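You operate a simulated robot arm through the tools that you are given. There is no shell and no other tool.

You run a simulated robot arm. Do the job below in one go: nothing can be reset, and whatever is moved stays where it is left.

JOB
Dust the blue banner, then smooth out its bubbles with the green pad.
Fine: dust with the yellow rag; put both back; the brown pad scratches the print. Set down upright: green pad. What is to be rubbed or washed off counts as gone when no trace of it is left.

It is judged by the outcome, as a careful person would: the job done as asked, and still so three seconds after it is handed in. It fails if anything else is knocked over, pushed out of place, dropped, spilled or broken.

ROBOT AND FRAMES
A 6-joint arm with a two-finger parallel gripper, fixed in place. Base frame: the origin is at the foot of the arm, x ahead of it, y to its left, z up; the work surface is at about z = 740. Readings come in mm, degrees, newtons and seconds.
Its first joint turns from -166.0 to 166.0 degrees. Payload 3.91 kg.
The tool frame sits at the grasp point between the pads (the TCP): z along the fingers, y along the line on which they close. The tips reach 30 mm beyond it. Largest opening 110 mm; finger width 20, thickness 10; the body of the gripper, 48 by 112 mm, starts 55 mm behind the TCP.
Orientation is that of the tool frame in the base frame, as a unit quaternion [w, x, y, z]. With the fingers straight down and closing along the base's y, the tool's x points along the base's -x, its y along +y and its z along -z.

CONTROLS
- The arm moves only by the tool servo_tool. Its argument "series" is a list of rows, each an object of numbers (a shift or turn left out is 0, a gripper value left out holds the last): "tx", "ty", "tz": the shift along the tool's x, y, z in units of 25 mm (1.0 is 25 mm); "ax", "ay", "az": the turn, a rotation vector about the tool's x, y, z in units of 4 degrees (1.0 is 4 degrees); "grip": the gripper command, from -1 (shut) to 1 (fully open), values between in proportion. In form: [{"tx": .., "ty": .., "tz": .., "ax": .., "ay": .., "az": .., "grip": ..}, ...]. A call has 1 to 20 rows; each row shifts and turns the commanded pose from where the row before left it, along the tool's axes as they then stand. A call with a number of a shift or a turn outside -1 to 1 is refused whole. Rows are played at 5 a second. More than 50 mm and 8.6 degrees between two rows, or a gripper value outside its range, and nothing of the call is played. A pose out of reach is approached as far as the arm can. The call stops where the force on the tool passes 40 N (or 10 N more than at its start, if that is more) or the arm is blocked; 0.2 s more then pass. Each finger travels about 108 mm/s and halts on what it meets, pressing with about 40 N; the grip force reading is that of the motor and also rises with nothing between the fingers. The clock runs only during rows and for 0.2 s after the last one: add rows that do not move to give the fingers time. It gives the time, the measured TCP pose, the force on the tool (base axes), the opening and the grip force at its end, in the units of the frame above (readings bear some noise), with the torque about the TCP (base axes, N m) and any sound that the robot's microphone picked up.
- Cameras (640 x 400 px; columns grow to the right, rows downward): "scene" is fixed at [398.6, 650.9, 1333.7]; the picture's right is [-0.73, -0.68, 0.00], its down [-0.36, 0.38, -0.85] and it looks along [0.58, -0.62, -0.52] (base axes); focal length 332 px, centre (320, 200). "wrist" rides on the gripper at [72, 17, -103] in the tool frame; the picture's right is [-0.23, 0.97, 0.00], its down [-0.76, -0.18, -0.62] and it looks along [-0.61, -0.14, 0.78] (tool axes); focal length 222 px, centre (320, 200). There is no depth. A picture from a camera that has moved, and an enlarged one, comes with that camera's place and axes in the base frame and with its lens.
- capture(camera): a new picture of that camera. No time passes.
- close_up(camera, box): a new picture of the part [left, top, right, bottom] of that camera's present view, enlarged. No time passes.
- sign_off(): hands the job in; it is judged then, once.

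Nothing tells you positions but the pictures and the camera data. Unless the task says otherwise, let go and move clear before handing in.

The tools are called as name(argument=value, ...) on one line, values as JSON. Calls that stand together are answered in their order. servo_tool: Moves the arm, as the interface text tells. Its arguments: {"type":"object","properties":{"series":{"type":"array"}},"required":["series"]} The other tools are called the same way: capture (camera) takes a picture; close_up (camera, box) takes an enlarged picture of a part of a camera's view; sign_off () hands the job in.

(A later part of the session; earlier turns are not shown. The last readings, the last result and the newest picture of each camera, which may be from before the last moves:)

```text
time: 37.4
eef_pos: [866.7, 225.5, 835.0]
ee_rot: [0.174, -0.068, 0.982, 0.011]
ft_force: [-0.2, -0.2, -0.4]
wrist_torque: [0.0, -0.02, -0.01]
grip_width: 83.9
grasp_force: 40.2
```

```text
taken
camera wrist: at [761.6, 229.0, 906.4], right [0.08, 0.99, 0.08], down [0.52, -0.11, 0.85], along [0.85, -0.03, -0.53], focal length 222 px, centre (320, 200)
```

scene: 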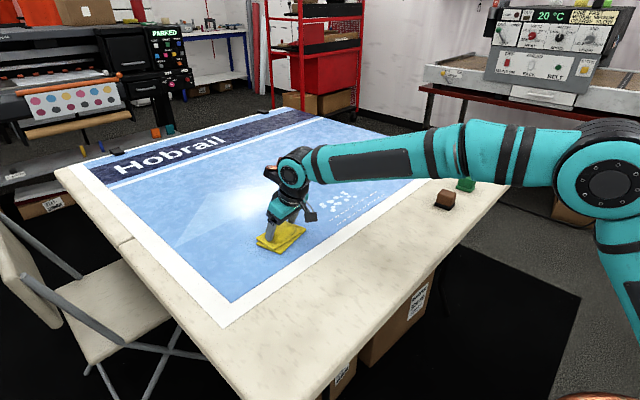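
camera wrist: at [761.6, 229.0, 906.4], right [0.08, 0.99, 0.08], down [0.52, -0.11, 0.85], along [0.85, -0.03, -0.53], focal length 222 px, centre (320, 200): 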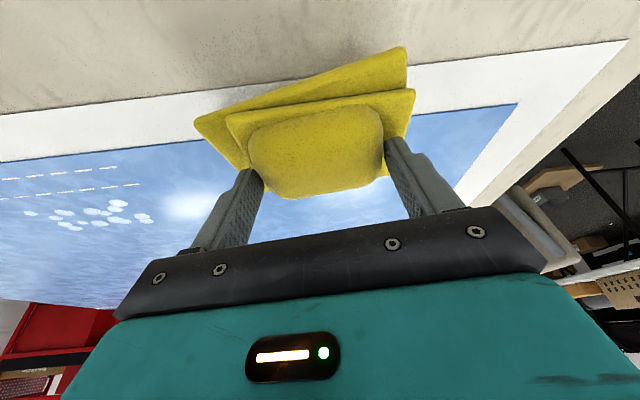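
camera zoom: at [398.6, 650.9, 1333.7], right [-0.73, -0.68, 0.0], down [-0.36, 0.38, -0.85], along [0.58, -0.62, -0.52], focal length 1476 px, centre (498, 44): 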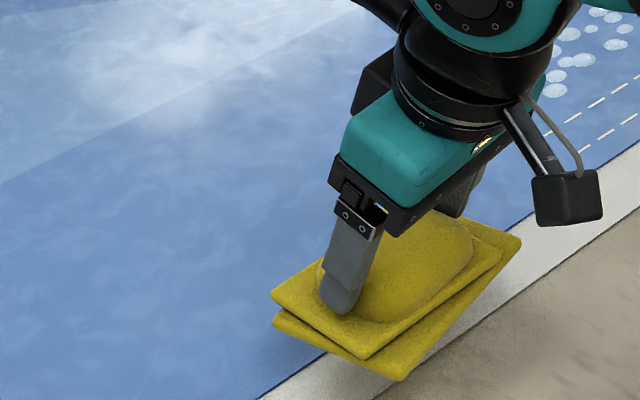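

The dust area I can see looks clean. I'll carry the rag back over its home spot and check the rest of the area from there.

servo_tool(series=[{"tx": 0.574, "ty": 0.722, "tz": -0.209}, {"tx": 0.574, "ty": 0.722, "tz": -0.209}, {"tx": 0.574, "ty": 0.722, "tz": -0.209}, {"tx": 0.574, "ty": 0.722, "tz": -0.209}, {"tx": 0.574, "ty": 0.722, "tz": -0.209}, {"tx": 0.574, "ty": 0.722, "tz": -0.209}, {"tx": 0.574, "ty": 0.722, "tz": -0.209}, {"tx": 0.574, "ty": 0.722, "tz": -0.209}, {}, {}])

close_up(camera="scene", box=[220, 200, 340, 290])

capture(camera="wrist")

capture(camera="scene")

```text
time: 39.6
eef_pos: [726.3, 351.7, 834.6]
ee_rot: [0.174, -0.068, 0.982, 0.011]
ft_force: [-0.5, -0.4, -0.8]
wrist_torque: [0.0, 0.03, 0.02]
grip_width: 83.7
grasp_force: 40.1
```

```text
4.44 times, centred on (280, 245) of scene
camera zoom: at [398.6, 650.9, 1333.7], right [-0.73, -0.68, 0.0], down [-0.36, 0.38, -0.85], along [0.58, -0.62, -0.52], focal length 1476 px, centre (498, 0)
```

zoom: 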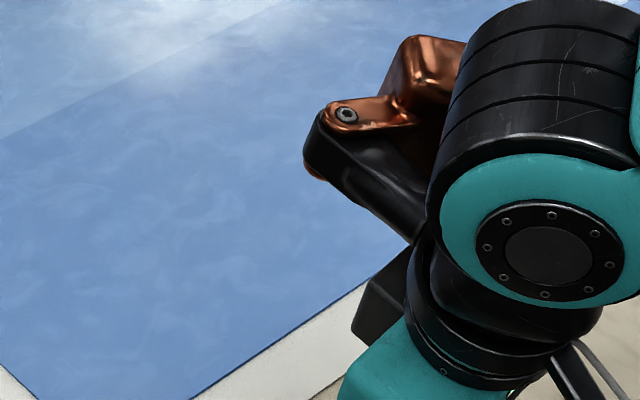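

```text
taken
camera wrist: at [621.5, 354.9, 906.0], right [0.08, 0.99, 0.08], down [0.52, -0.1, 0.85], along [0.85, -0.03, -0.53], focal length 222 px, centre (320, 200)
```

wrist: 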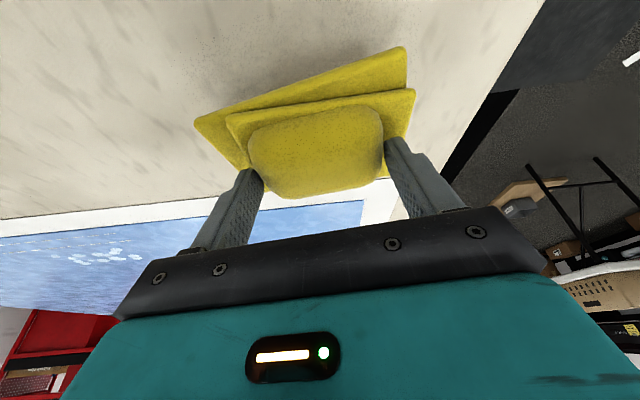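

```text
taken
```

scene: 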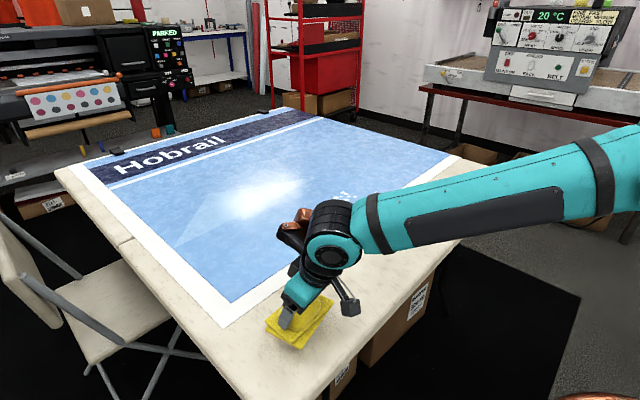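

The visible part is clean, but the wrist hides the right edge of the wiped area. I'll step aside briefly with the rag to check that edge.

servo_tool(series=[{"tx": 0.898, "ty": -0.694, "tz": -0.327}, {"tx": 0.898, "ty": -0.694, "tz": -0.327}, {"tx": 0.898, "ty": -0.694, "tz": -0.327}, {"tx": 0.898, "ty": -0.694, "tz": -0.327}, {}, {}])

close_up(camera="scene", box=[220, 200, 340, 275])

close_up(camera="scene", box=[250, 215, 310, 265])

capture(camera="wrist")

```text
time: 41.0
eef_pos: [640.8, 271.8, 833.1]
ee_rot: [0.175, -0.068, 0.982, 0.011]
ft_force: [-0.7, 0.2, -0.2]
wrist_torque: [0.01, -0.01, 0.01]
grip_width: 83.9
grasp_force: 39.4
```

```text
5.33 times, centred on (280, 238) of scene
camera zoom: at [398.6, 650.9, 1333.7], right [-0.73, -0.68, 0.0], down [-0.36, 0.38, -0.85], along [0.58, -0.62, -0.52], focal length 1772 px, centre (533, 0)
```

zoom: 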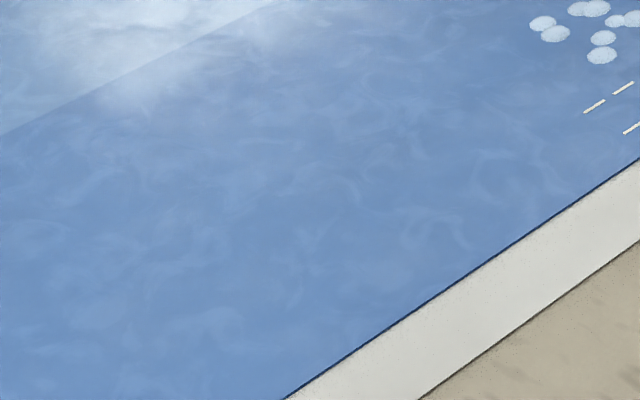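

```text
8.00 times, centred on (280, 240) of scene
camera zoom: at [398.6, 650.9, 1333.7], right [-0.73, -0.68, 0.0], down [-0.36, 0.38, -0.85], along [0.58, -0.62, -0.52], focal length 2658 px, centre (640, -120)
```

zoom: 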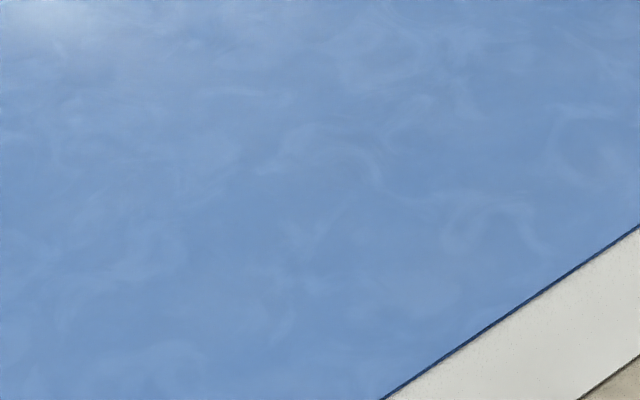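

```text
taken
camera wrist: at [536.5, 274.2, 904.2], right [0.08, 0.99, 0.08], down [0.52, -0.1, 0.85], along [0.85, -0.03, -0.53], focal length 222 px, centre (320, 200)
```

wrist: 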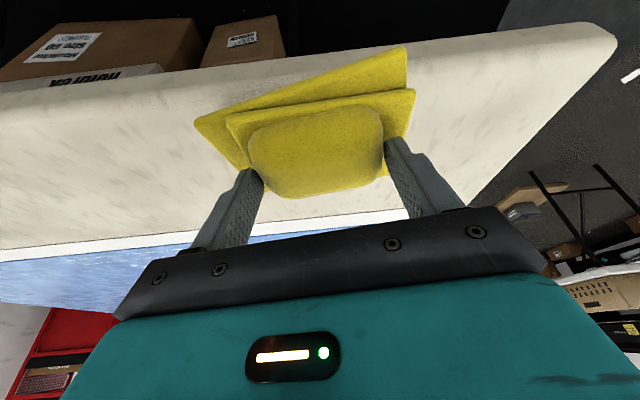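

The dust is completely gone. I'll step back over the rag's home spot and set it down with a slow final approach.

servo_tool(series=[{"tx": -0.898, "ty": 0.694, "tz": 0.327}, {"tx": -0.898, "ty": 0.694, "tz": 0.327}, {"tx": -0.898, "ty": 0.694, "tz": 0.327}, {"tx": -0.898, "ty": 0.694, "tz": 0.327}, {}, {"tx": 0.116, "tz": 0.3195}, {"tx": 0.116, "tz": 0.3195}, {"tx": 0.116, "tz": 0.3195}, {"tx": 0.116, "tz": 0.3195}, {"tx": 0.0274, "tz": 0.0752}, {}])

servo_tool(series=[{"tx": 0.01368, "tz": 0.0376}, {"tx": 0.01368, "tz": 0.0376}, {}])

```text
time: 43.4
eef_pos: [726.5, 352.5, 797.9]
ee_rot: [0.174, -0.068, 0.982, 0.01]
ft_force: [-0.9, 0.4, -0.5]
wrist_torque: [0.01, 0.01, -0.02]
grip_width: 83.6
grasp_force: 40.2
```

```text
time: 44.2
eef_pos: [726.6, 354.4, 796.2]
ee_rot: [0.174, -0.068, 0.982, 0.01]
ft_force: [0.9, -0.5, -0.5]
wrist_torque: [0.02, -0.03, 0.0]
grip_width: 83.7
grasp_force: 40.0
```

There's no contact yet, so I'll go down in half-millimetre steps until it touches.

servo_tool(series=[{"tx": 0.00684, "tz": 0.0188}, {"tx": 0.00684, "tz": 0.0188}, {}])

capture(camera="wrist")

```text
time: 45.0
eef_pos: [726.7, 351.7, 795.7]
ee_rot: [0.174, -0.067, 0.982, 0.011]
ft_force: [-0.4, 0.0, -0.8]
wrist_torque: [0.04, 0.01, 0.01]
grip_width: 83.5
grasp_force: 40.7
```

```text
taken
camera wrist: at [622.2, 355.8, 866.1], right [0.08, 0.99, 0.08], down [0.52, -0.1, 0.85], along [0.85, -0.03, -0.53], focal length 222 px, centre (320, 200)
```

wrist: 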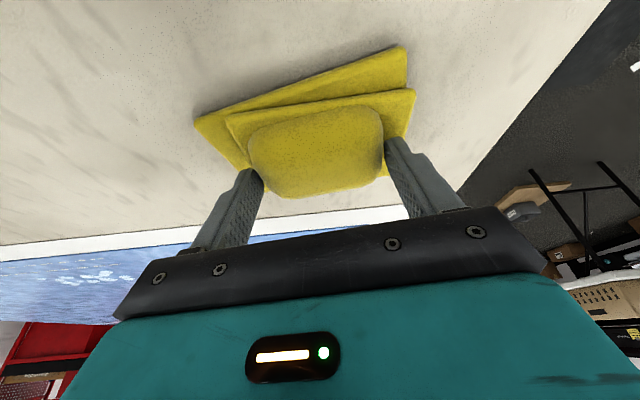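

Still no force. I'll take two more half-millimetre steps.

servo_tool(series=[{"tx": 0.00684, "tz": 0.0188}, {"tx": 0.00684, "tz": 0.0188}, {}])

```text
time: 45.8
eef_pos: [726.8, 352.3, 794.3]
ee_rot: [0.175, -0.068, 0.982, 0.011]
ft_force: [-0.1, -0.1, -0.8]
wrist_torque: [-0.01, 0.0, 0.03]
grip_width: 83.8
grasp_force: 39.7
```

servo_tool(series=[{"tx": 0.00684, "tz": 0.0188}, {"tx": 0.00684, "tz": 0.0188}, {}])

```text
time: 46.6
eef_pos: [725.8, 352.4, 793.5]
ee_rot: [0.174, -0.067, 0.982, 0.011]
ft_force: [-0.6, 0.6, -1.1]
wrist_torque: [-0.01, 0.02, 0.04]
grip_width: 84.0
grasp_force: 40.3
```

The rag may have slid up slightly in the fingers during wiping. I'll keep going down gently and watch for contact.

servo_tool(series=[{"tx": 0.00684, "tz": 0.0188}, {"tx": 0.00684, "tz": 0.0188}, {}])

close_up(camera="scene", box=[240, 280, 360, 360])

close_up(camera="wrist", box=[180, 30, 440, 210])

```text
time: 47.4
eef_pos: [726.1, 351.2, 791.5]
ee_rot: [0.175, -0.068, 0.982, 0.011]
ft_force: [0.7, -1.5, 11.7]
wrist_torque: [0.15, -0.03, -0.05]
grip_width: 83.7
grasp_force: 40.0
```

```text
5.00 times, centred on (300, 320) of scene
camera zoom: at [398.6, 650.9, 1333.7], right [-0.73, -0.68, 0.0], down [-0.36, 0.38, -0.85], along [0.58, -0.62, -0.52], focal length 1661 px, centre (420, -400)
```

zoom: 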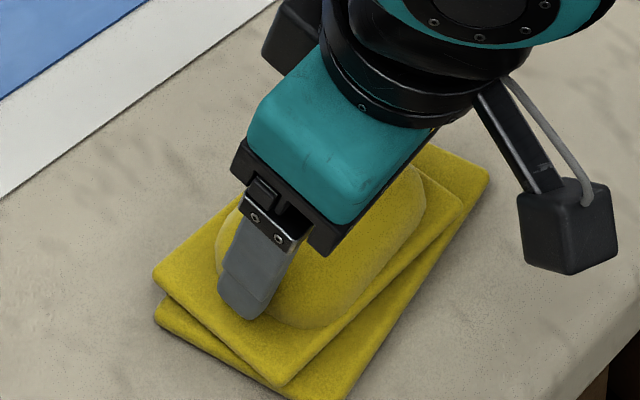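

```text
2.22 times, centred on (310, 120) of wrist
camera zoom: at [621.3, 354.8, 863.5], right [0.08, 0.99, 0.08], down [0.52, -0.11, 0.85], along [0.85, -0.03, -0.52], focal length 494 px, centre (342, 378)
```

zoom: 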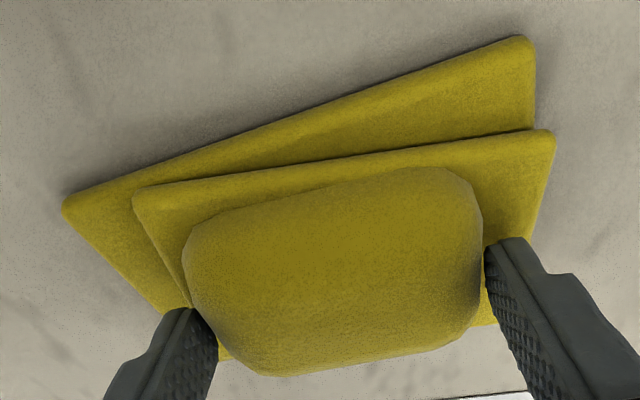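

The rag is touching the table at 12 N, in its original spot to within a couple of millimetres. I'll relax the press a little, open the fingers and rise clear.

servo_tool(series=[{"tx": -0.00684, "tz": -0.0188}, {"grip": 0.6}, {"grip": 0.75}, {"grip": 1}, {"grip": 1}, {}])

servo_tool(series=[{"tx": -0.137, "tz": -0.376}, {"tx": -0.137, "tz": -0.376}, {"tx": -0.274, "tz": -0.752}, {"tx": -0.274, "tz": -0.752}, {"tx": -0.274, "tz": -0.752}, {"tx": -0.274, "tz": -0.752}, {}])

capture(camera="wrist")

close_up(camera="scene", box=[240, 280, 368, 360])

```text
time: 48.8
eef_pos: [725.8, 351.0, 791.5]
ee_rot: [0.175, -0.067, 0.982, 0.01]
ft_force: [0.7, 0.2, -0.4]
wrist_torque: [-0.02, 0.02, 0.01]
grip_width: 110.0
grasp_force: 0.1
```

```text
time: 50.4
eef_pos: [725.0, 353.9, 894.1]
ee_rot: [0.175, -0.068, 0.982, 0.01]
ft_force: [-0.6, 1.2, 0.0]
wrist_torque: [0.02, -0.03, 0.03]
grip_width: 110.1
grasp_force: 0.1
```

```text
taken
camera wrist: at [620.5, 355.6, 965.0], right [0.08, 0.99, 0.08], down [0.52, -0.1, 0.85], along [0.85, -0.03, -0.53], focal length 222 px, centre (320, 200)
```

wrist: 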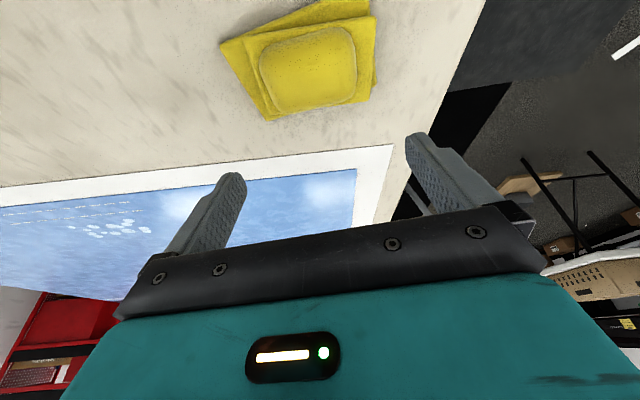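

```text
5.00 times, centred on (304, 320) of scene
camera zoom: at [398.6, 650.9, 1333.7], right [-0.73, -0.68, 0.0], down [-0.36, 0.38, -0.85], along [0.58, -0.62, -0.52], focal length 1661 px, centre (400, -400)
```

zoom: 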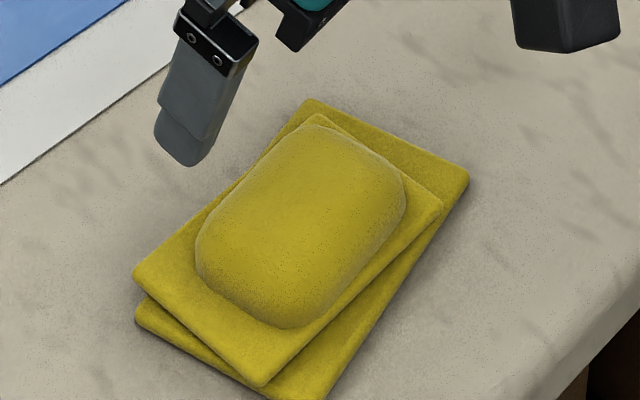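

The rag is back in its spot. Next I'll travel over to the green pad and look at it from above.

servo_tool(series=[{"tx": 0.1515, "ty": -0.957, "tz": -0.1023}, {"tx": 0.1515, "ty": -0.957, "tz": -0.1023}, {"tx": 0.1515, "ty": -0.957, "tz": -0.1023}, {"tx": 0.1515, "ty": -0.957, "tz": -0.1023}, {"tx": 0.1515, "ty": -0.957, "tz": -0.1023}, {"tx": 0.1515, "ty": -0.957, "tz": -0.1023}, {"tx": 0.1515, "ty": -0.957, "tz": -0.1023}, {"tx": 0.1515, "ty": -0.957, "tz": -0.1023}, {"tx": 0.1515, "ty": -0.957, "tz": -0.1023}, {"tx": 0.1515, "ty": -0.957, "tz": -0.1023}, {"tx": 0.1515, "ty": -0.957, "tz": -0.1023}, {"tx": 0.1515, "ty": -0.957, "tz": -0.1023}, {"tx": 0.1515, "ty": -0.957, "tz": -0.1023}, {"tx": 0.1515, "ty": -0.957, "tz": -0.1023}, {"tx": 0.1515, "ty": -0.957, "tz": -0.1023}, {"tx": 0.1515, "ty": -0.957, "tz": -0.1023}, {"tx": 0.1515, "ty": -0.957, "tz": -0.1023}])

servo_tool(series=[{"tx": 0.1515, "ty": -0.957, "tz": -0.1023}, {"tx": 0.1515, "ty": -0.957, "tz": -0.1023}, {"tx": 0.1515, "ty": -0.957, "tz": -0.1023}, {"tx": 0.1515, "ty": -0.957, "tz": -0.1023}, {"tx": 0.1515, "ty": -0.957, "tz": -0.1023}, {"tx": 0.1515, "ty": -0.957, "tz": -0.1023}, {"tx": 0.1515, "ty": -0.957, "tz": -0.1023}, {"tx": 0.1515, "ty": -0.957, "tz": -0.1023}, {"tx": 0.1515, "ty": -0.957, "tz": -0.1023}, {"tx": 0.1515, "ty": -0.957, "tz": -0.1023}, {"tx": 0.1515, "ty": -0.957, "tz": -0.1023}, {"tx": 0.1515, "ty": -0.957, "tz": -0.1023}, {"tx": 0.1515, "ty": -0.957, "tz": -0.1023}, {"tx": 0.1515, "ty": -0.957, "tz": -0.1023}, {"tx": 0.1515, "ty": -0.957, "tz": -0.1023}, {"tx": 0.1515, "ty": -0.957, "tz": -0.1023}, {}])

capture(camera="wrist")

capture(camera="scene")

```text
time: 54.0
eef_pos: [704.8, -58.9, 914.0]
ee_rot: [0.174, -0.068, 0.982, 0.011]
ft_force: [0.0, 0.4, -0.2]
wrist_torque: [-0.01, 0.01, -0.02]
grip_width: 110.2
grasp_force: 0.1
```

```text
time: 57.6
eef_pos: [686.8, -449.7, 930.9]
ee_rot: [0.174, -0.069, 0.982, 0.011]
ft_force: [0.7, 0.0, -0.3]
wrist_torque: [-0.04, 0.03, 0.03]
grip_width: 110.0
grasp_force: 0.0
```

```text
taken
camera wrist: at [582.4, -446.8, 1002.4], right [0.08, 0.99, 0.08], down [0.52, -0.1, 0.85], along [0.85, -0.03, -0.53], focal length 222 px, centre (320, 200)
```

wrist: 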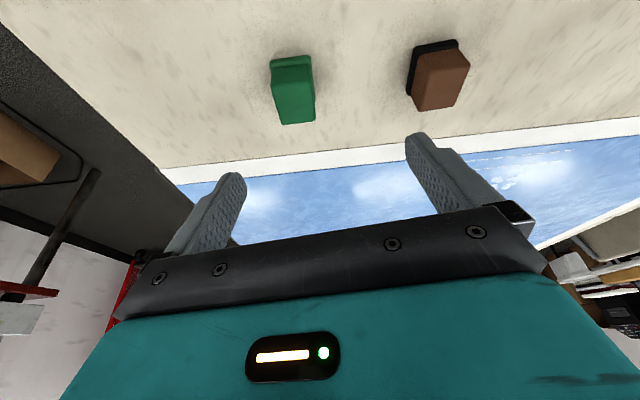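

```text
taken
```

scene: 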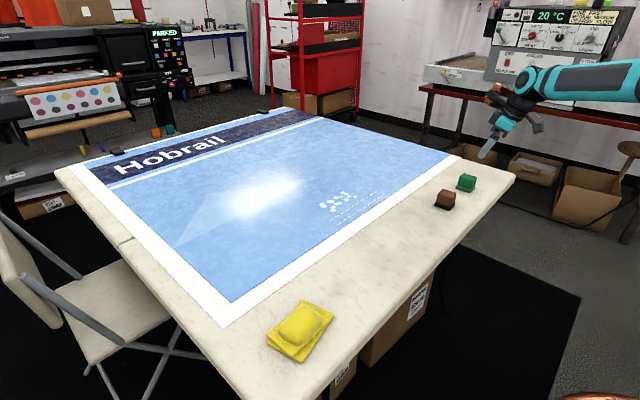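

The green pad sits near (730, -465), with the brown one about 90 mm away on its +y side. I'll enlarge the green pad to read its size and angle.

close_up(camera="wrist", box=[250, 40, 346, 135])

close_up(camera="wrist", box=[240, 20, 496, 140])

close_up(camera="scene", box=[425, 160, 505, 215])

```text
4.21 times, centred on (298, 88) of wrist
camera zoom: at [582.4, -446.8, 1002.4], right [0.08, 0.99, 0.08], down [0.52, -0.1, 0.85], along [0.85, -0.03, -0.53], focal length 935 px, centre (413, 674)
```

zoom: 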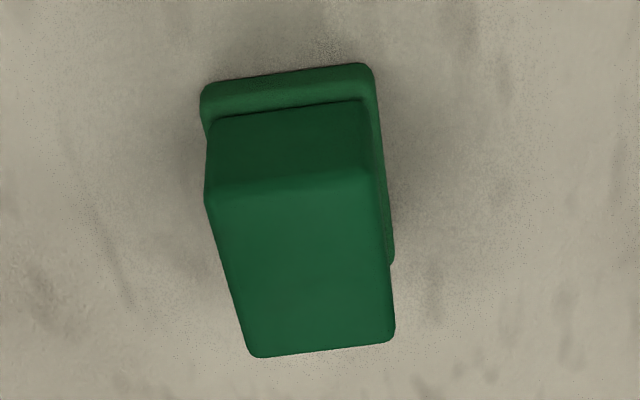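

```text
2.50 times, centred on (368, 80) of wrist
camera zoom: at [582.4, -446.8, 1002.4], right [0.08, 0.99, 0.08], down [0.52, -0.1, 0.85], along [0.85, -0.03, -0.53], focal length 555 px, centre (200, 500)
```

zoom: 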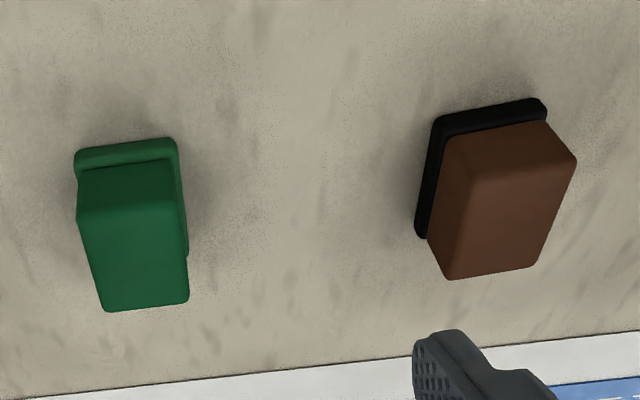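

```text
7.27 times, centred on (465, 188) of scene
camera zoom: at [398.6, 650.9, 1333.7], right [-0.73, -0.68, 0.0], down [-0.36, 0.38, -0.85], along [0.58, -0.62, -0.52], focal length 2416 px, centre (-734, 291)
```

zoom: 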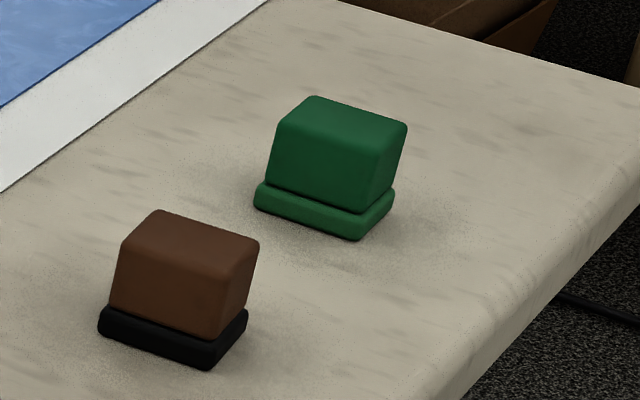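

The green pad is square to the axes. Its block is about 48 × 40 mm, centred near (732, -469.5), with its top at z ≈ 787 on a slightly wider base about 12 mm high. I'll turn the yaw back to 0, keeping the lean, and come in above it.

servo_tool(series=[{"ax": 0.342, "az": 0.9397}, {"ax": 0.342, "az": 0.9397}, {}, {"tx": -0.094, "ty": -0.2, "tz": 0.891}, {"tx": -0.094, "ty": -0.2, "tz": 0.891}, {"tx": -0.094, "ty": -0.2, "tz": 0.891}, {"tx": -0.094, "ty": -0.2, "tz": 0.891}, {}, {}])

capture(camera="wrist")

close_up(camera="wrist", box=[220, 60, 420, 185])

close_up(camera="scene", box=[415, 110, 535, 210])

```text
time: 59.6
eef_pos: [730.3, -466.9, 850.6]
ee_rot: [0.175, 0.002, 0.985, -0.001]
ft_force: [0.3, -0.6, -0.2]
wrist_torque: [0.0, 0.03, 0.0]
grip_width: 110.0
grasp_force: 0.1
```

```text
taken
camera wrist: at [625.5, -449.8, 921.6], right [0.22, 0.97, 0.08], down [0.5, -0.18, 0.85], along [0.84, -0.14, -0.53], focal length 222 px, centre (320, 200)
```

wrist: 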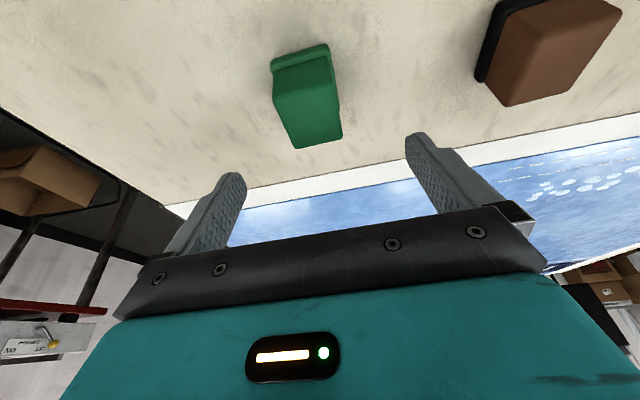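

```text
3.20 times, centred on (320, 122) of wrist
camera zoom: at [625.5, -449.8, 921.6], right [0.22, 0.97, 0.08], down [0.5, -0.18, 0.85], along [0.84, -0.14, -0.53], focal length 711 px, centre (320, 448)
```

zoom: 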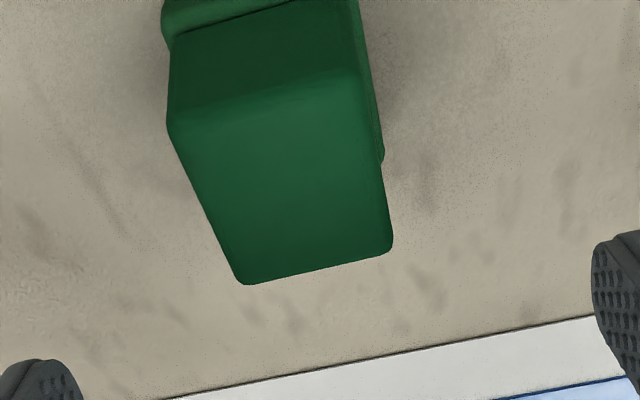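

```text
4.00 times, centred on (475, 160) of scene
camera zoom: at [398.6, 650.9, 1333.7], right [-0.73, -0.68, 0.0], down [-0.36, 0.38, -0.85], along [0.58, -0.62, -0.52], focal length 1329 px, centre (-300, 360)
```

zoom: 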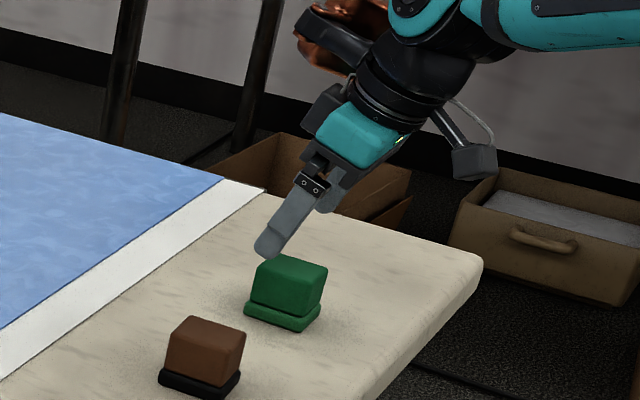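

Both views agree that the block centre is at about (732, -469). I'll lower the open fingers around the block, keeping the tips above the base flange.

servo_tool(series=[{"tx": 0.197, "ty": -0.018, "tz": 0.464}, {"tx": 0.197, "ty": -0.018, "tz": 0.464}, {"tx": 0.197, "ty": -0.018, "tz": 0.464}, {"tx": 0.197, "ty": -0.018, "tz": 0.464}, {"tx": 0.197, "ty": -0.018, "tz": 0.464}, {}])

capture(camera="wrist")

close_up(camera="scene", box=[420, 140, 510, 215])

```text
time: 61.0
eef_pos: [725.5, -472.4, 788.3]
ee_rot: [0.174, 0.001, 0.985, -0.001]
ft_force: [0.3, -0.1, -0.2]
wrist_torque: [-0.03, 0.0, 0.0]
grip_width: 110.1
grasp_force: 0.1
```

```text
taken
camera wrist: at [622.7, -454.9, 859.0], right [0.22, 0.97, 0.08], down [0.5, -0.18, 0.85], along [0.84, -0.14, -0.53], focal length 222 px, centre (320, 200)
```

wrist: 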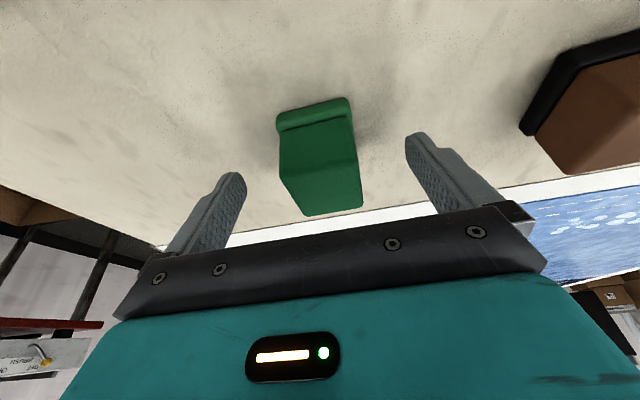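

```text
5.33 times, centred on (465, 178) of scene
camera zoom: at [398.6, 650.9, 1333.7], right [-0.73, -0.68, 0.0], down [-0.36, 0.38, -0.85], along [0.58, -0.62, -0.52], focal length 1772 px, centre (-453, 320)
```

zoom: 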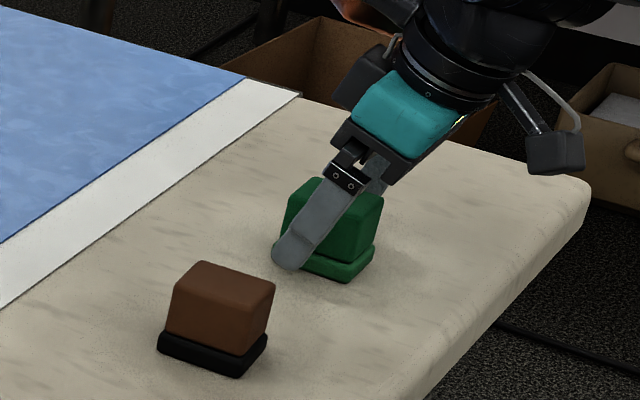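

I'll enlarge the view to check that the fingers are centred on the block.

close_up(camera="wrist", box=[220, 85, 420, 225])

```text
2.86 times, centred on (320, 155) of wrist
camera zoom: at [622.7, -454.9, 859.0], right [0.22, 0.97, 0.08], down [0.5, -0.18, 0.85], along [0.84, -0.14, -0.53], focal length 635 px, centre (320, 329)
```

zoom: 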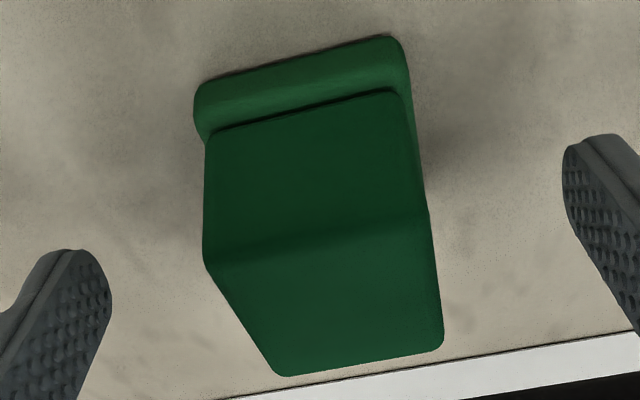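

The pad centre is at y ≈ -469 and the tool is at -472. I'll shift 2.8 mm and then close on the block.

servo_tool(series=[{"ty": 0.11}, {}, {"grip": 0.4}, {"grip": 0}, {"grip": -0.1}, {"grip": -0.2}, {"grip": -1}, {"grip": -1}, {"grip": -1}])

capture(camera="wrist")

close_up(camera="wrist", box=[220, 85, 420, 225])

close_up(camera="scene", box=[420, 140, 510, 215])

```text
time: 63.0
eef_pos: [724.3, -469.9, 788.0]
ee_rot: [0.174, 0.002, 0.985, -0.002]
ft_force: [0.5, 0.2, 1.1]
wrist_torque: [0.03, 0.0, 0.02]
grip_width: 41.4
grasp_force: 39.9
```

```text
taken
camera wrist: at [622.1, -452.0, 859.0], right [0.22, 0.97, 0.08], down [0.5, -0.18, 0.85], along [0.84, -0.14, -0.53], focal length 222 px, centre (320, 200)
```

wrist: 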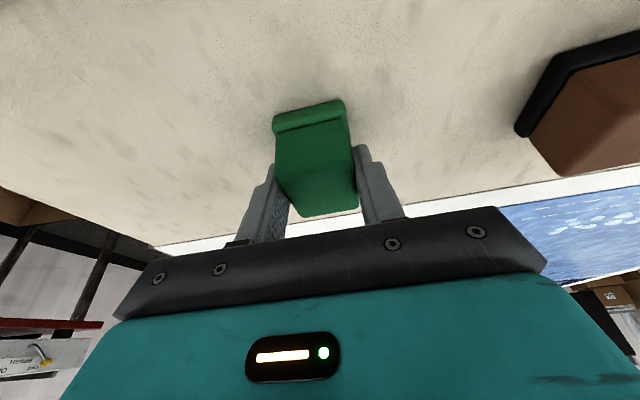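

```text
2.86 times, centred on (320, 155) of wrist
camera zoom: at [622.1, -452.0, 859.0], right [0.22, 0.97, 0.08], down [0.5, -0.18, 0.85], along [0.84, -0.14, -0.53], focal length 635 px, centre (320, 329)
```

zoom: 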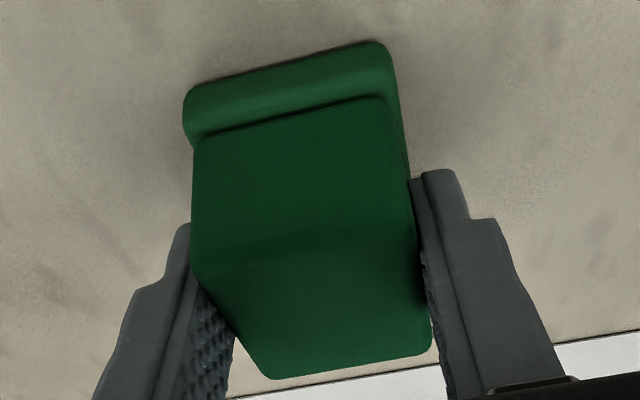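

```text
5.33 times, centred on (465, 178) of scene
camera zoom: at [398.6, 650.9, 1333.7], right [-0.73, -0.68, 0.0], down [-0.36, 0.38, -0.85], along [0.58, -0.62, -0.52], focal length 1772 px, centre (-453, 320)
```

zoom: 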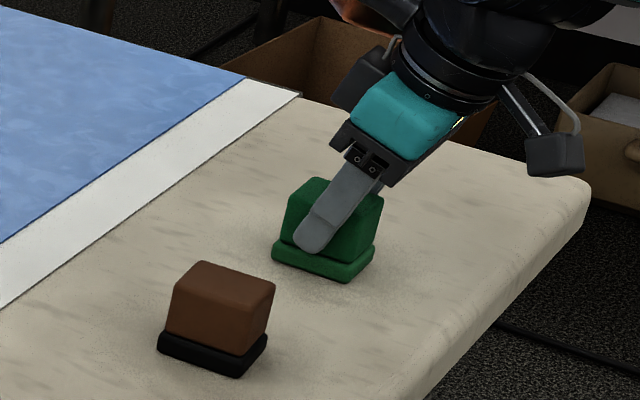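

The block is gripped at 41 mm with 40 N. I'll lift it 80 mm, well clear of the brown pad, and check the hold.

servo_tool(series=[{"tx": -0.1824, "tz": -0.5012}, {"tx": -0.1824, "tz": -0.5012}, {"tx": -0.1824, "tz": -0.5012}, {"tx": -0.1824, "tz": -0.5012}, {"tx": -0.1824, "tz": -0.5012}, {"tx": -0.1824, "tz": -0.5012}, {}])

capture(camera="wrist")

close_up(camera="scene", box=[420, 120, 520, 215])

```text
time: 64.6
eef_pos: [723.3, -469.0, 868.7]
ee_rot: [0.175, 0.001, 0.985, -0.001]
ft_force: [0.1, -0.4, -0.9]
wrist_torque: [-0.03, 0.02, 0.01]
grip_width: 41.4
grasp_force: 39.6
```

```text
taken
camera wrist: at [620.9, -451.5, 939.5], right [0.22, 0.97, 0.08], down [0.5, -0.18, 0.85], along [0.84, -0.14, -0.53], focal length 222 px, centre (320, 200)
```

wrist: 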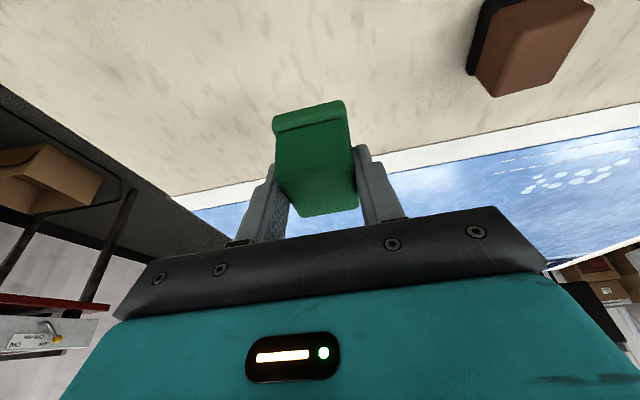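

```text
4.21 times, centred on (470, 168) of scene
camera zoom: at [398.6, 650.9, 1333.7], right [-0.73, -0.68, 0.0], down [-0.36, 0.38, -0.85], along [0.58, -0.62, -0.52], focal length 1399 px, centre (-312, 337)
```

zoom: 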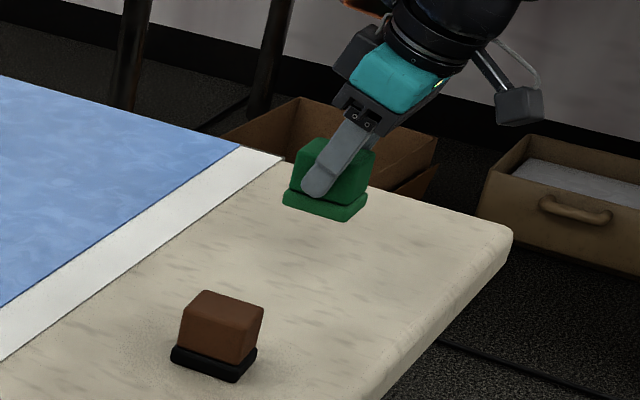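

The pad is securely held, upright as before. I'll carry it diagonally to above the bubbles, staying high over the brown pad.

servo_tool(series=[{"tx": -0.6108, "ty": 0.9225, "tz": 0.2223}, {"tx": -0.6108, "ty": 0.9225, "tz": 0.2223}, {"tx": -0.6108, "ty": 0.9225, "tz": 0.2223}, {"tx": -0.6108, "ty": 0.9225, "tz": 0.2223}, {"tx": -0.6108, "ty": 0.9225, "tz": 0.2223}, {"tx": -0.6108, "ty": 0.9225, "tz": 0.2223}, {"tx": -0.6108, "ty": 0.9225, "tz": 0.2223}, {"tx": -0.6108, "ty": 0.9225, "tz": 0.2223}, {"tx": -0.6108, "ty": 0.9225, "tz": 0.2223}, {"tx": -0.6108, "ty": 0.9225, "tz": 0.2223}, {"tx": -0.6108, "ty": 0.9225, "tz": 0.2223}, {"tx": -0.6108, "ty": 0.9225, "tz": 0.2223}, {"tx": -0.6108, "ty": 0.9225, "tz": 0.2223}, {"tx": -0.6108, "ty": 0.9225, "tz": 0.2223}, {"tx": -0.6108, "ty": 0.9225, "tz": 0.2223}, {"tx": -0.6108, "ty": 0.9225, "tz": 0.2223}, {}, {}])

capture(camera="wrist")

capture(camera="scene")

```text
time: 68.4
eef_pos: [987.1, -99.0, 867.3]
ee_rot: [0.175, 0.001, 0.985, -0.003]
ft_force: [-0.6, -0.4, -0.2]
wrist_torque: [-0.02, -0.02, 0.0]
grip_width: 41.4
grasp_force: 39.7
```

```text
taken
camera wrist: at [884.4, -82.8, 937.9], right [0.22, 0.97, 0.08], down [0.5, -0.18, 0.85], along [0.84, -0.14, -0.53], focal length 222 px, centre (320, 200)
```

wrist: 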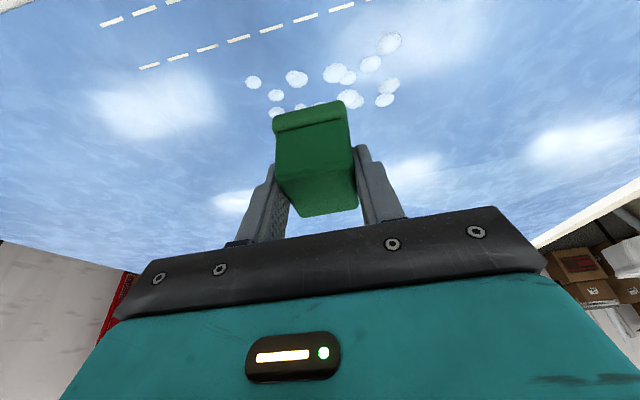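

```text
taken
```

scene: 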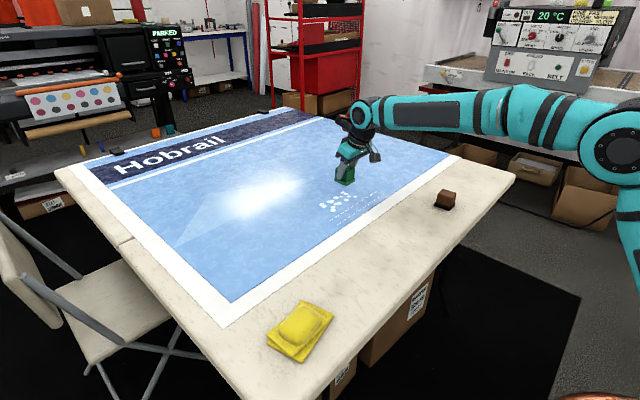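

From here the bubbles lie at about x 975–1047, y -20 to -172. I'll lower the pad beside the +y end of the cluster, then find contact gently.

servo_tool(series=[{"tx": 0.1938, "ty": 0.56, "tz": 0.4545}, {"tx": 0.1938, "ty": 0.56, "tz": 0.4545}, {"tx": 0.1938, "ty": 0.56, "tz": 0.4545}, {"tx": 0.1938, "ty": 0.56, "tz": 0.4545}, {"tx": 0.1938, "ty": 0.56, "tz": 0.4545}, {"tx": 0.1938, "ty": 0.56, "tz": 0.4545}, {}])

servo_tool(series=[{"tx": 0.01368, "tz": 0.0376}, {"tx": 0.01368, "tz": 0.0376}, {}])

capture(camera="wrist")

close_up(camera="scene", box=[270, 140, 400, 230])

```text
time: 70.0
eef_pos: [981.7, -16.1, 795.3]
ee_rot: [0.174, 0.001, 0.985, -0.002]
ft_force: [-0.2, 0.6, -0.7]
wrist_torque: [-0.03, 0.01, 0.02]
grip_width: 41.2
grasp_force: 39.8
```

```text
time: 70.8
eef_pos: [982.5, -15.0, 792.2]
ee_rot: [0.175, 0.001, 0.985, -0.002]
ft_force: [0.2, 0.2, 0.0]
wrist_torque: [-0.01, 0.03, 0.0]
grip_width: 41.5
grasp_force: 39.8
```

```text
taken
camera wrist: at [878.9, 2.4, 863.4], right [0.22, 0.97, 0.08], down [0.5, -0.18, 0.85], along [0.84, -0.14, -0.53], focal length 222 px, centre (320, 200)
```

wrist: 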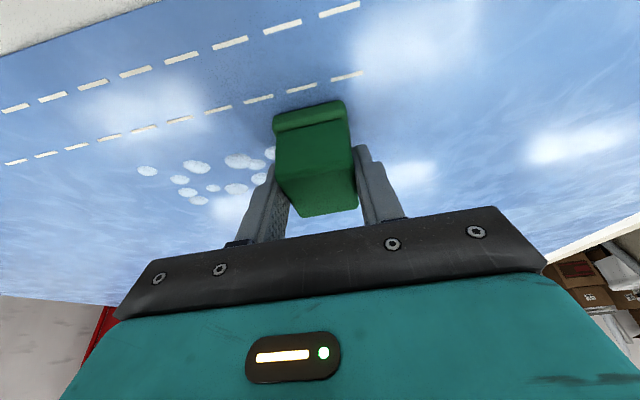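

```text
4.44 times, centred on (335, 185) of scene
camera zoom: at [398.6, 650.9, 1333.7], right [-0.73, -0.68, 0.0], down [-0.36, 0.38, -0.85], along [0.58, -0.62, -0.52], focal length 1476 px, centre (253, 267)
```

zoom: 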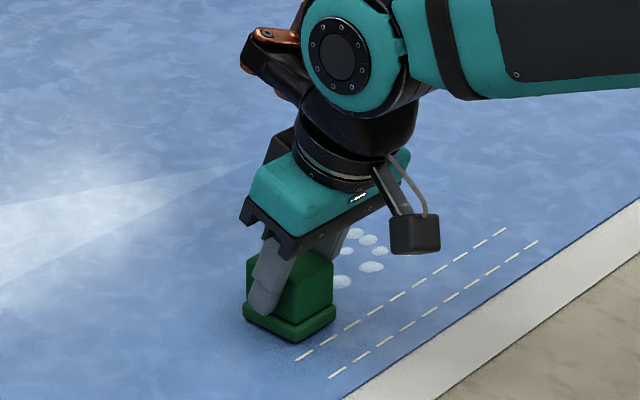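

The pad is just above the banner beside the bubbles. I'll step down 1 mm at a time.

servo_tool(series=[{"tx": 0.01368, "tz": 0.0376}, {"tx": 0.01368, "tz": 0.0376}, {}])

```text
time: 71.6
eef_pos: [982.3, -15.8, 790.3]
ee_rot: [0.176, 0.001, 0.984, -0.003]
ft_force: [-0.5, 1.1, 6.7]
wrist_torque: [0.23, 0.03, 0.04]
grip_width: 41.3
grasp_force: 39.9
```

Contact is at about 7 N. I'll press slightly more and make the first slow stroke toward -y.

servo_tool(series=[{"tx": 0.0055, "tz": 0.015}, {}, {"ty": -0.24}, {"ty": -0.24}, {"ty": -0.24}, {"ty": -0.24}, {"ty": -0.24}, {"ty": -0.24}, {"ty": -0.24}, {"ty": -0.24}, {}])

capture(camera="wrist")

close_up(camera="scene", box=[270, 140, 400, 230])

```text
time: 74.0
eef_pos: [983.9, -63.7, 791.0]
ee_rot: [0.175, 0.001, 0.985, -0.002]
ft_force: [-1.2, 7.6, 16.9]
wrist_torque: [0.2, -0.08, 0.06]
grip_width: 41.3
grasp_force: 39.7
```

```text
taken
camera wrist: at [880.3, -46.2, 861.7], right [0.22, 0.97, 0.08], down [0.5, -0.18, 0.85], along [0.84, -0.15, -0.53], focal length 222 px, centre (320, 200)
```

wrist: 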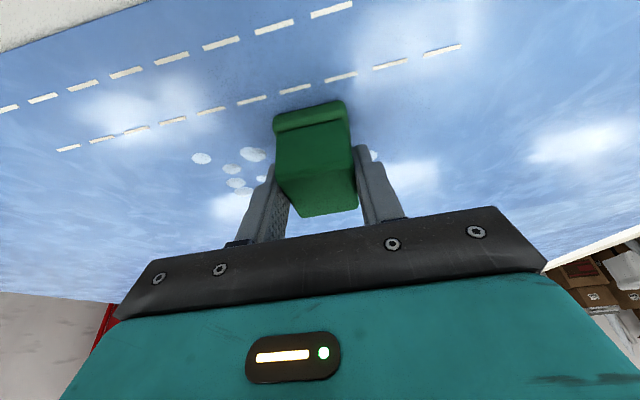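

```text
4.44 times, centred on (335, 185) of scene
camera zoom: at [398.6, 650.9, 1333.7], right [-0.73, -0.68, 0.0], down [-0.36, 0.38, -0.85], along [0.58, -0.62, -0.52], focal length 1476 px, centre (253, 267)
```

zoom: 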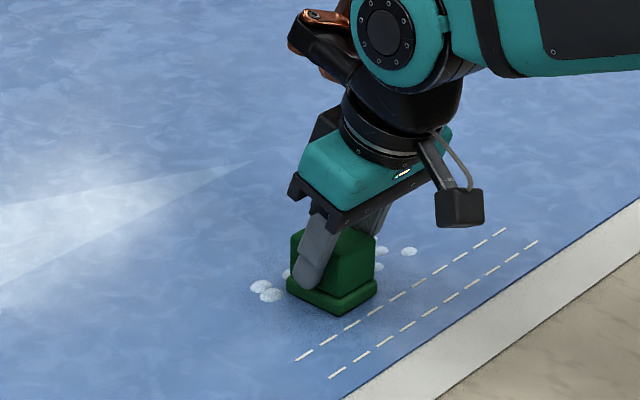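

The bubbles under this stroke are gone. I'll continue the same stroke toward -y.

servo_tool(series=[{"ty": -0.24}, {"ty": -0.24}, {"ty": -0.24}, {"ty": -0.24}, {"ty": -0.24}, {"ty": -0.24}, {"ty": -0.24}, {"ty": -0.24}, {"ty": -0.24}, {}])

servo_tool(series=[{"ty": -0.24}, {"ty": -0.24}, {"ty": -0.24}, {"ty": -0.24}, {"ty": -0.24}, {"ty": -0.24}, {"ty": -0.24}, {"ty": -0.24}, {"ty": -0.24}, {}])

close_up(camera="scene", box=[270, 140, 400, 230])

capture(camera="wrist")

```text
time: 76.2
eef_pos: [982.1, -117.4, 790.8]
ee_rot: [0.174, 0.002, 0.985, -0.002]
ft_force: [-0.3, 1.9, 6.3]
wrist_torque: [0.1, -0.02, -0.03]
grip_width: 41.2
grasp_force: 39.8
```

```text
time: 78.4
eef_pos: [982.7, -172.6, 790.3]
ee_rot: [0.175, 0.001, 0.985, -0.002]
ft_force: [1.8, 5.6, 17.0]
wrist_torque: [0.25, -0.06, 0.05]
grip_width: 41.5
grasp_force: 40.1
```

```text
4.44 times, centred on (335, 185) of scene
camera zoom: at [398.6, 650.9, 1333.7], right [-0.73, -0.68, 0.0], down [-0.36, 0.38, -0.85], along [0.58, -0.62, -0.52], focal length 1476 px, centre (253, 267)
```

zoom: 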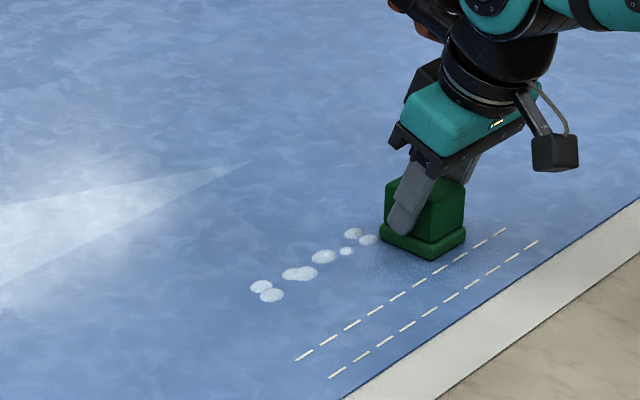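

```text
taken
camera wrist: at [878.8, -154.1, 861.5], right [0.22, 0.97, 0.08], down [0.5, -0.18, 0.85], along [0.84, -0.14, -0.52], focal length 222 px, centre (320, 200)
```

wrist: 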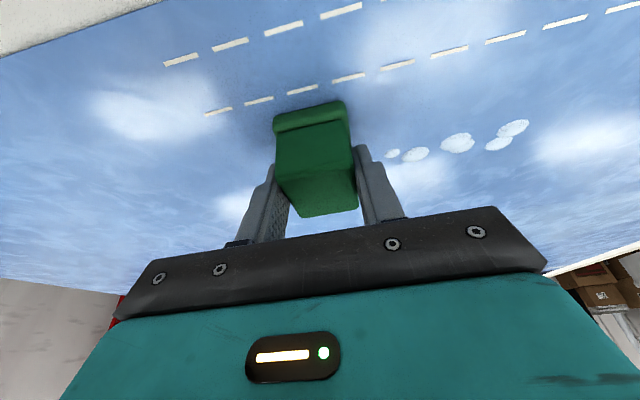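

The near row is smooth, and only the far row of bubbles is left. I'll slide 36 mm outward, then stroke back along +y.

servo_tool(series=[{"tx": -0.0034, "tz": -0.0094}, {"tx": -0.2255, "tz": 0.0815}, {"tx": -0.2255, "tz": 0.0815}, {"tx": -0.2255, "tz": 0.0815}, {"tx": -0.2255, "tz": 0.0815}, {"tx": -0.2255, "tz": 0.0815}, {"tx": -0.2255, "tz": 0.0815}, {}])

servo_tool(series=[{"ty": 0.12}, {"ty": 0.24}, {"ty": 0.24}, {"ty": 0.24}, {"ty": 0.24}, {"ty": 0.24}, {"ty": 0.24}, {}])

close_up(camera="scene", box=[270, 140, 400, 230])

```text
time: 80.2
eef_pos: [1018.0, -171.2, 790.2]
ee_rot: [0.176, 0.001, 0.984, -0.002]
ft_force: [-4.2, 0.8, 14.1]
wrist_torque: [0.06, 0.05, -0.02]
grip_width: 41.4
grasp_force: 39.8
```

```text
time: 82.0
eef_pos: [1019.1, -133.2, 790.4]
ee_rot: [0.175, 0.001, 0.985, -0.002]
ft_force: [0.1, -6.2, 17.9]
wrist_torque: [-0.08, -0.05, -0.02]
grip_width: 41.3
grasp_force: 39.9
```

```text
4.44 times, centred on (335, 185) of scene
camera zoom: at [398.6, 650.9, 1333.7], right [-0.73, -0.68, 0.0], down [-0.36, 0.38, -0.85], along [0.58, -0.62, -0.52], focal length 1476 px, centre (253, 267)
```

zoom: 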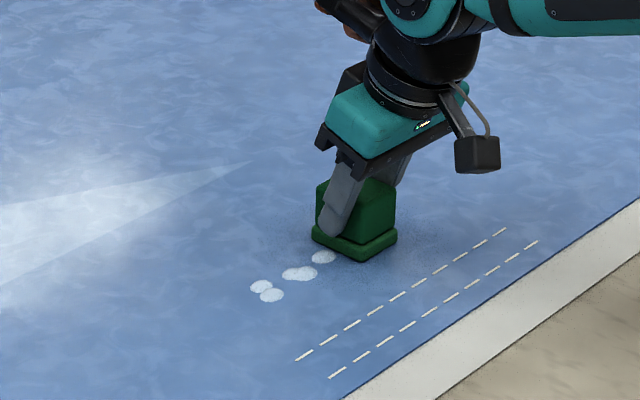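

The far-row bubbles are disappearing under the pad at about 18 N. I'll continue the stroke to the end of the cluster.

servo_tool(series=[{"ty": 0.24}, {"ty": 0.24}, {"ty": 0.24}, {"ty": 0.24}, {"ty": 0.24}, {"ty": 0.24}, {"ty": 0.24}, {"ty": 0.24}, {"ty": 0.24}, {}])

servo_tool(series=[{"ty": 0.24}, {"ty": 0.24}, {"ty": 0.24}, {"ty": 0.24}, {"ty": 0.24}, {"ty": 0.24}, {"ty": 0.24}, {"ty": 0.24}, {"ty": 0.24}, {"ty": 0.24}, {"ty": 0.24}, {}])

close_up(camera="scene", box=[270, 140, 400, 230])

capture(camera="wrist")

```text
time: 84.2
eef_pos: [1017.1, -77.4, 789.8]
ee_rot: [0.175, 0.001, 0.985, -0.002]
ft_force: [-0.7, -6.7, 21.3]
wrist_torque: [-0.09, -0.14, -0.05]
grip_width: 41.0
grasp_force: 40.2
```

```text
time: 86.8
eef_pos: [1019.5, -12.2, 789.8]
ee_rot: [0.174, 0.001, 0.985, -0.001]
ft_force: [0.0, -2.6, 12.6]
wrist_torque: [0.08, -0.02, -0.01]
grip_width: 41.3
grasp_force: 40.2
```

```text
4.44 times, centred on (335, 185) of scene
camera zoom: at [398.6, 650.9, 1333.7], right [-0.73, -0.68, 0.0], down [-0.36, 0.38, -0.85], along [0.58, -0.62, -0.52], focal length 1476 px, centre (253, 267)
```

zoom: 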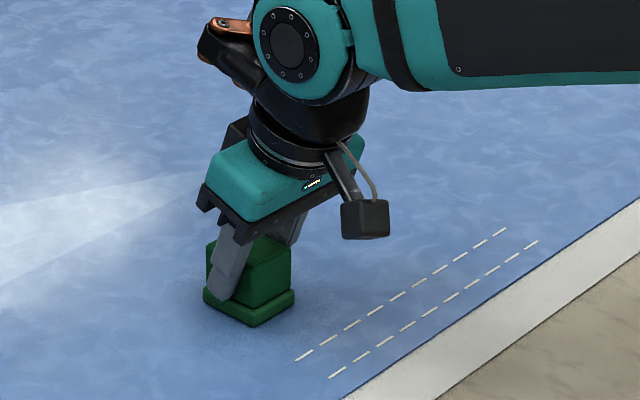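

```text
taken
camera wrist: at [915.7, 5.9, 861.2], right [0.22, 0.97, 0.08], down [0.5, -0.18, 0.85], along [0.84, -0.14, -0.53], focal length 222 px, centre (320, 200)
```

wrist: 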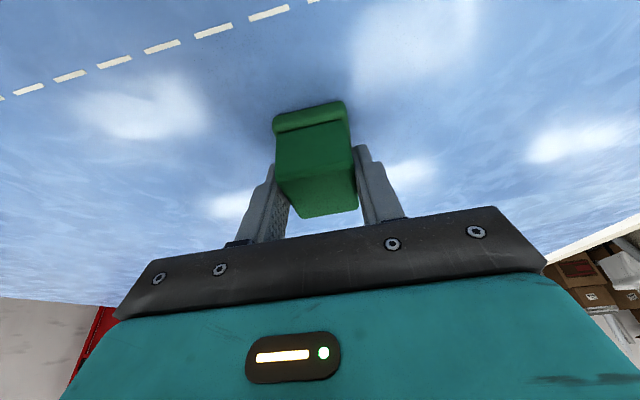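

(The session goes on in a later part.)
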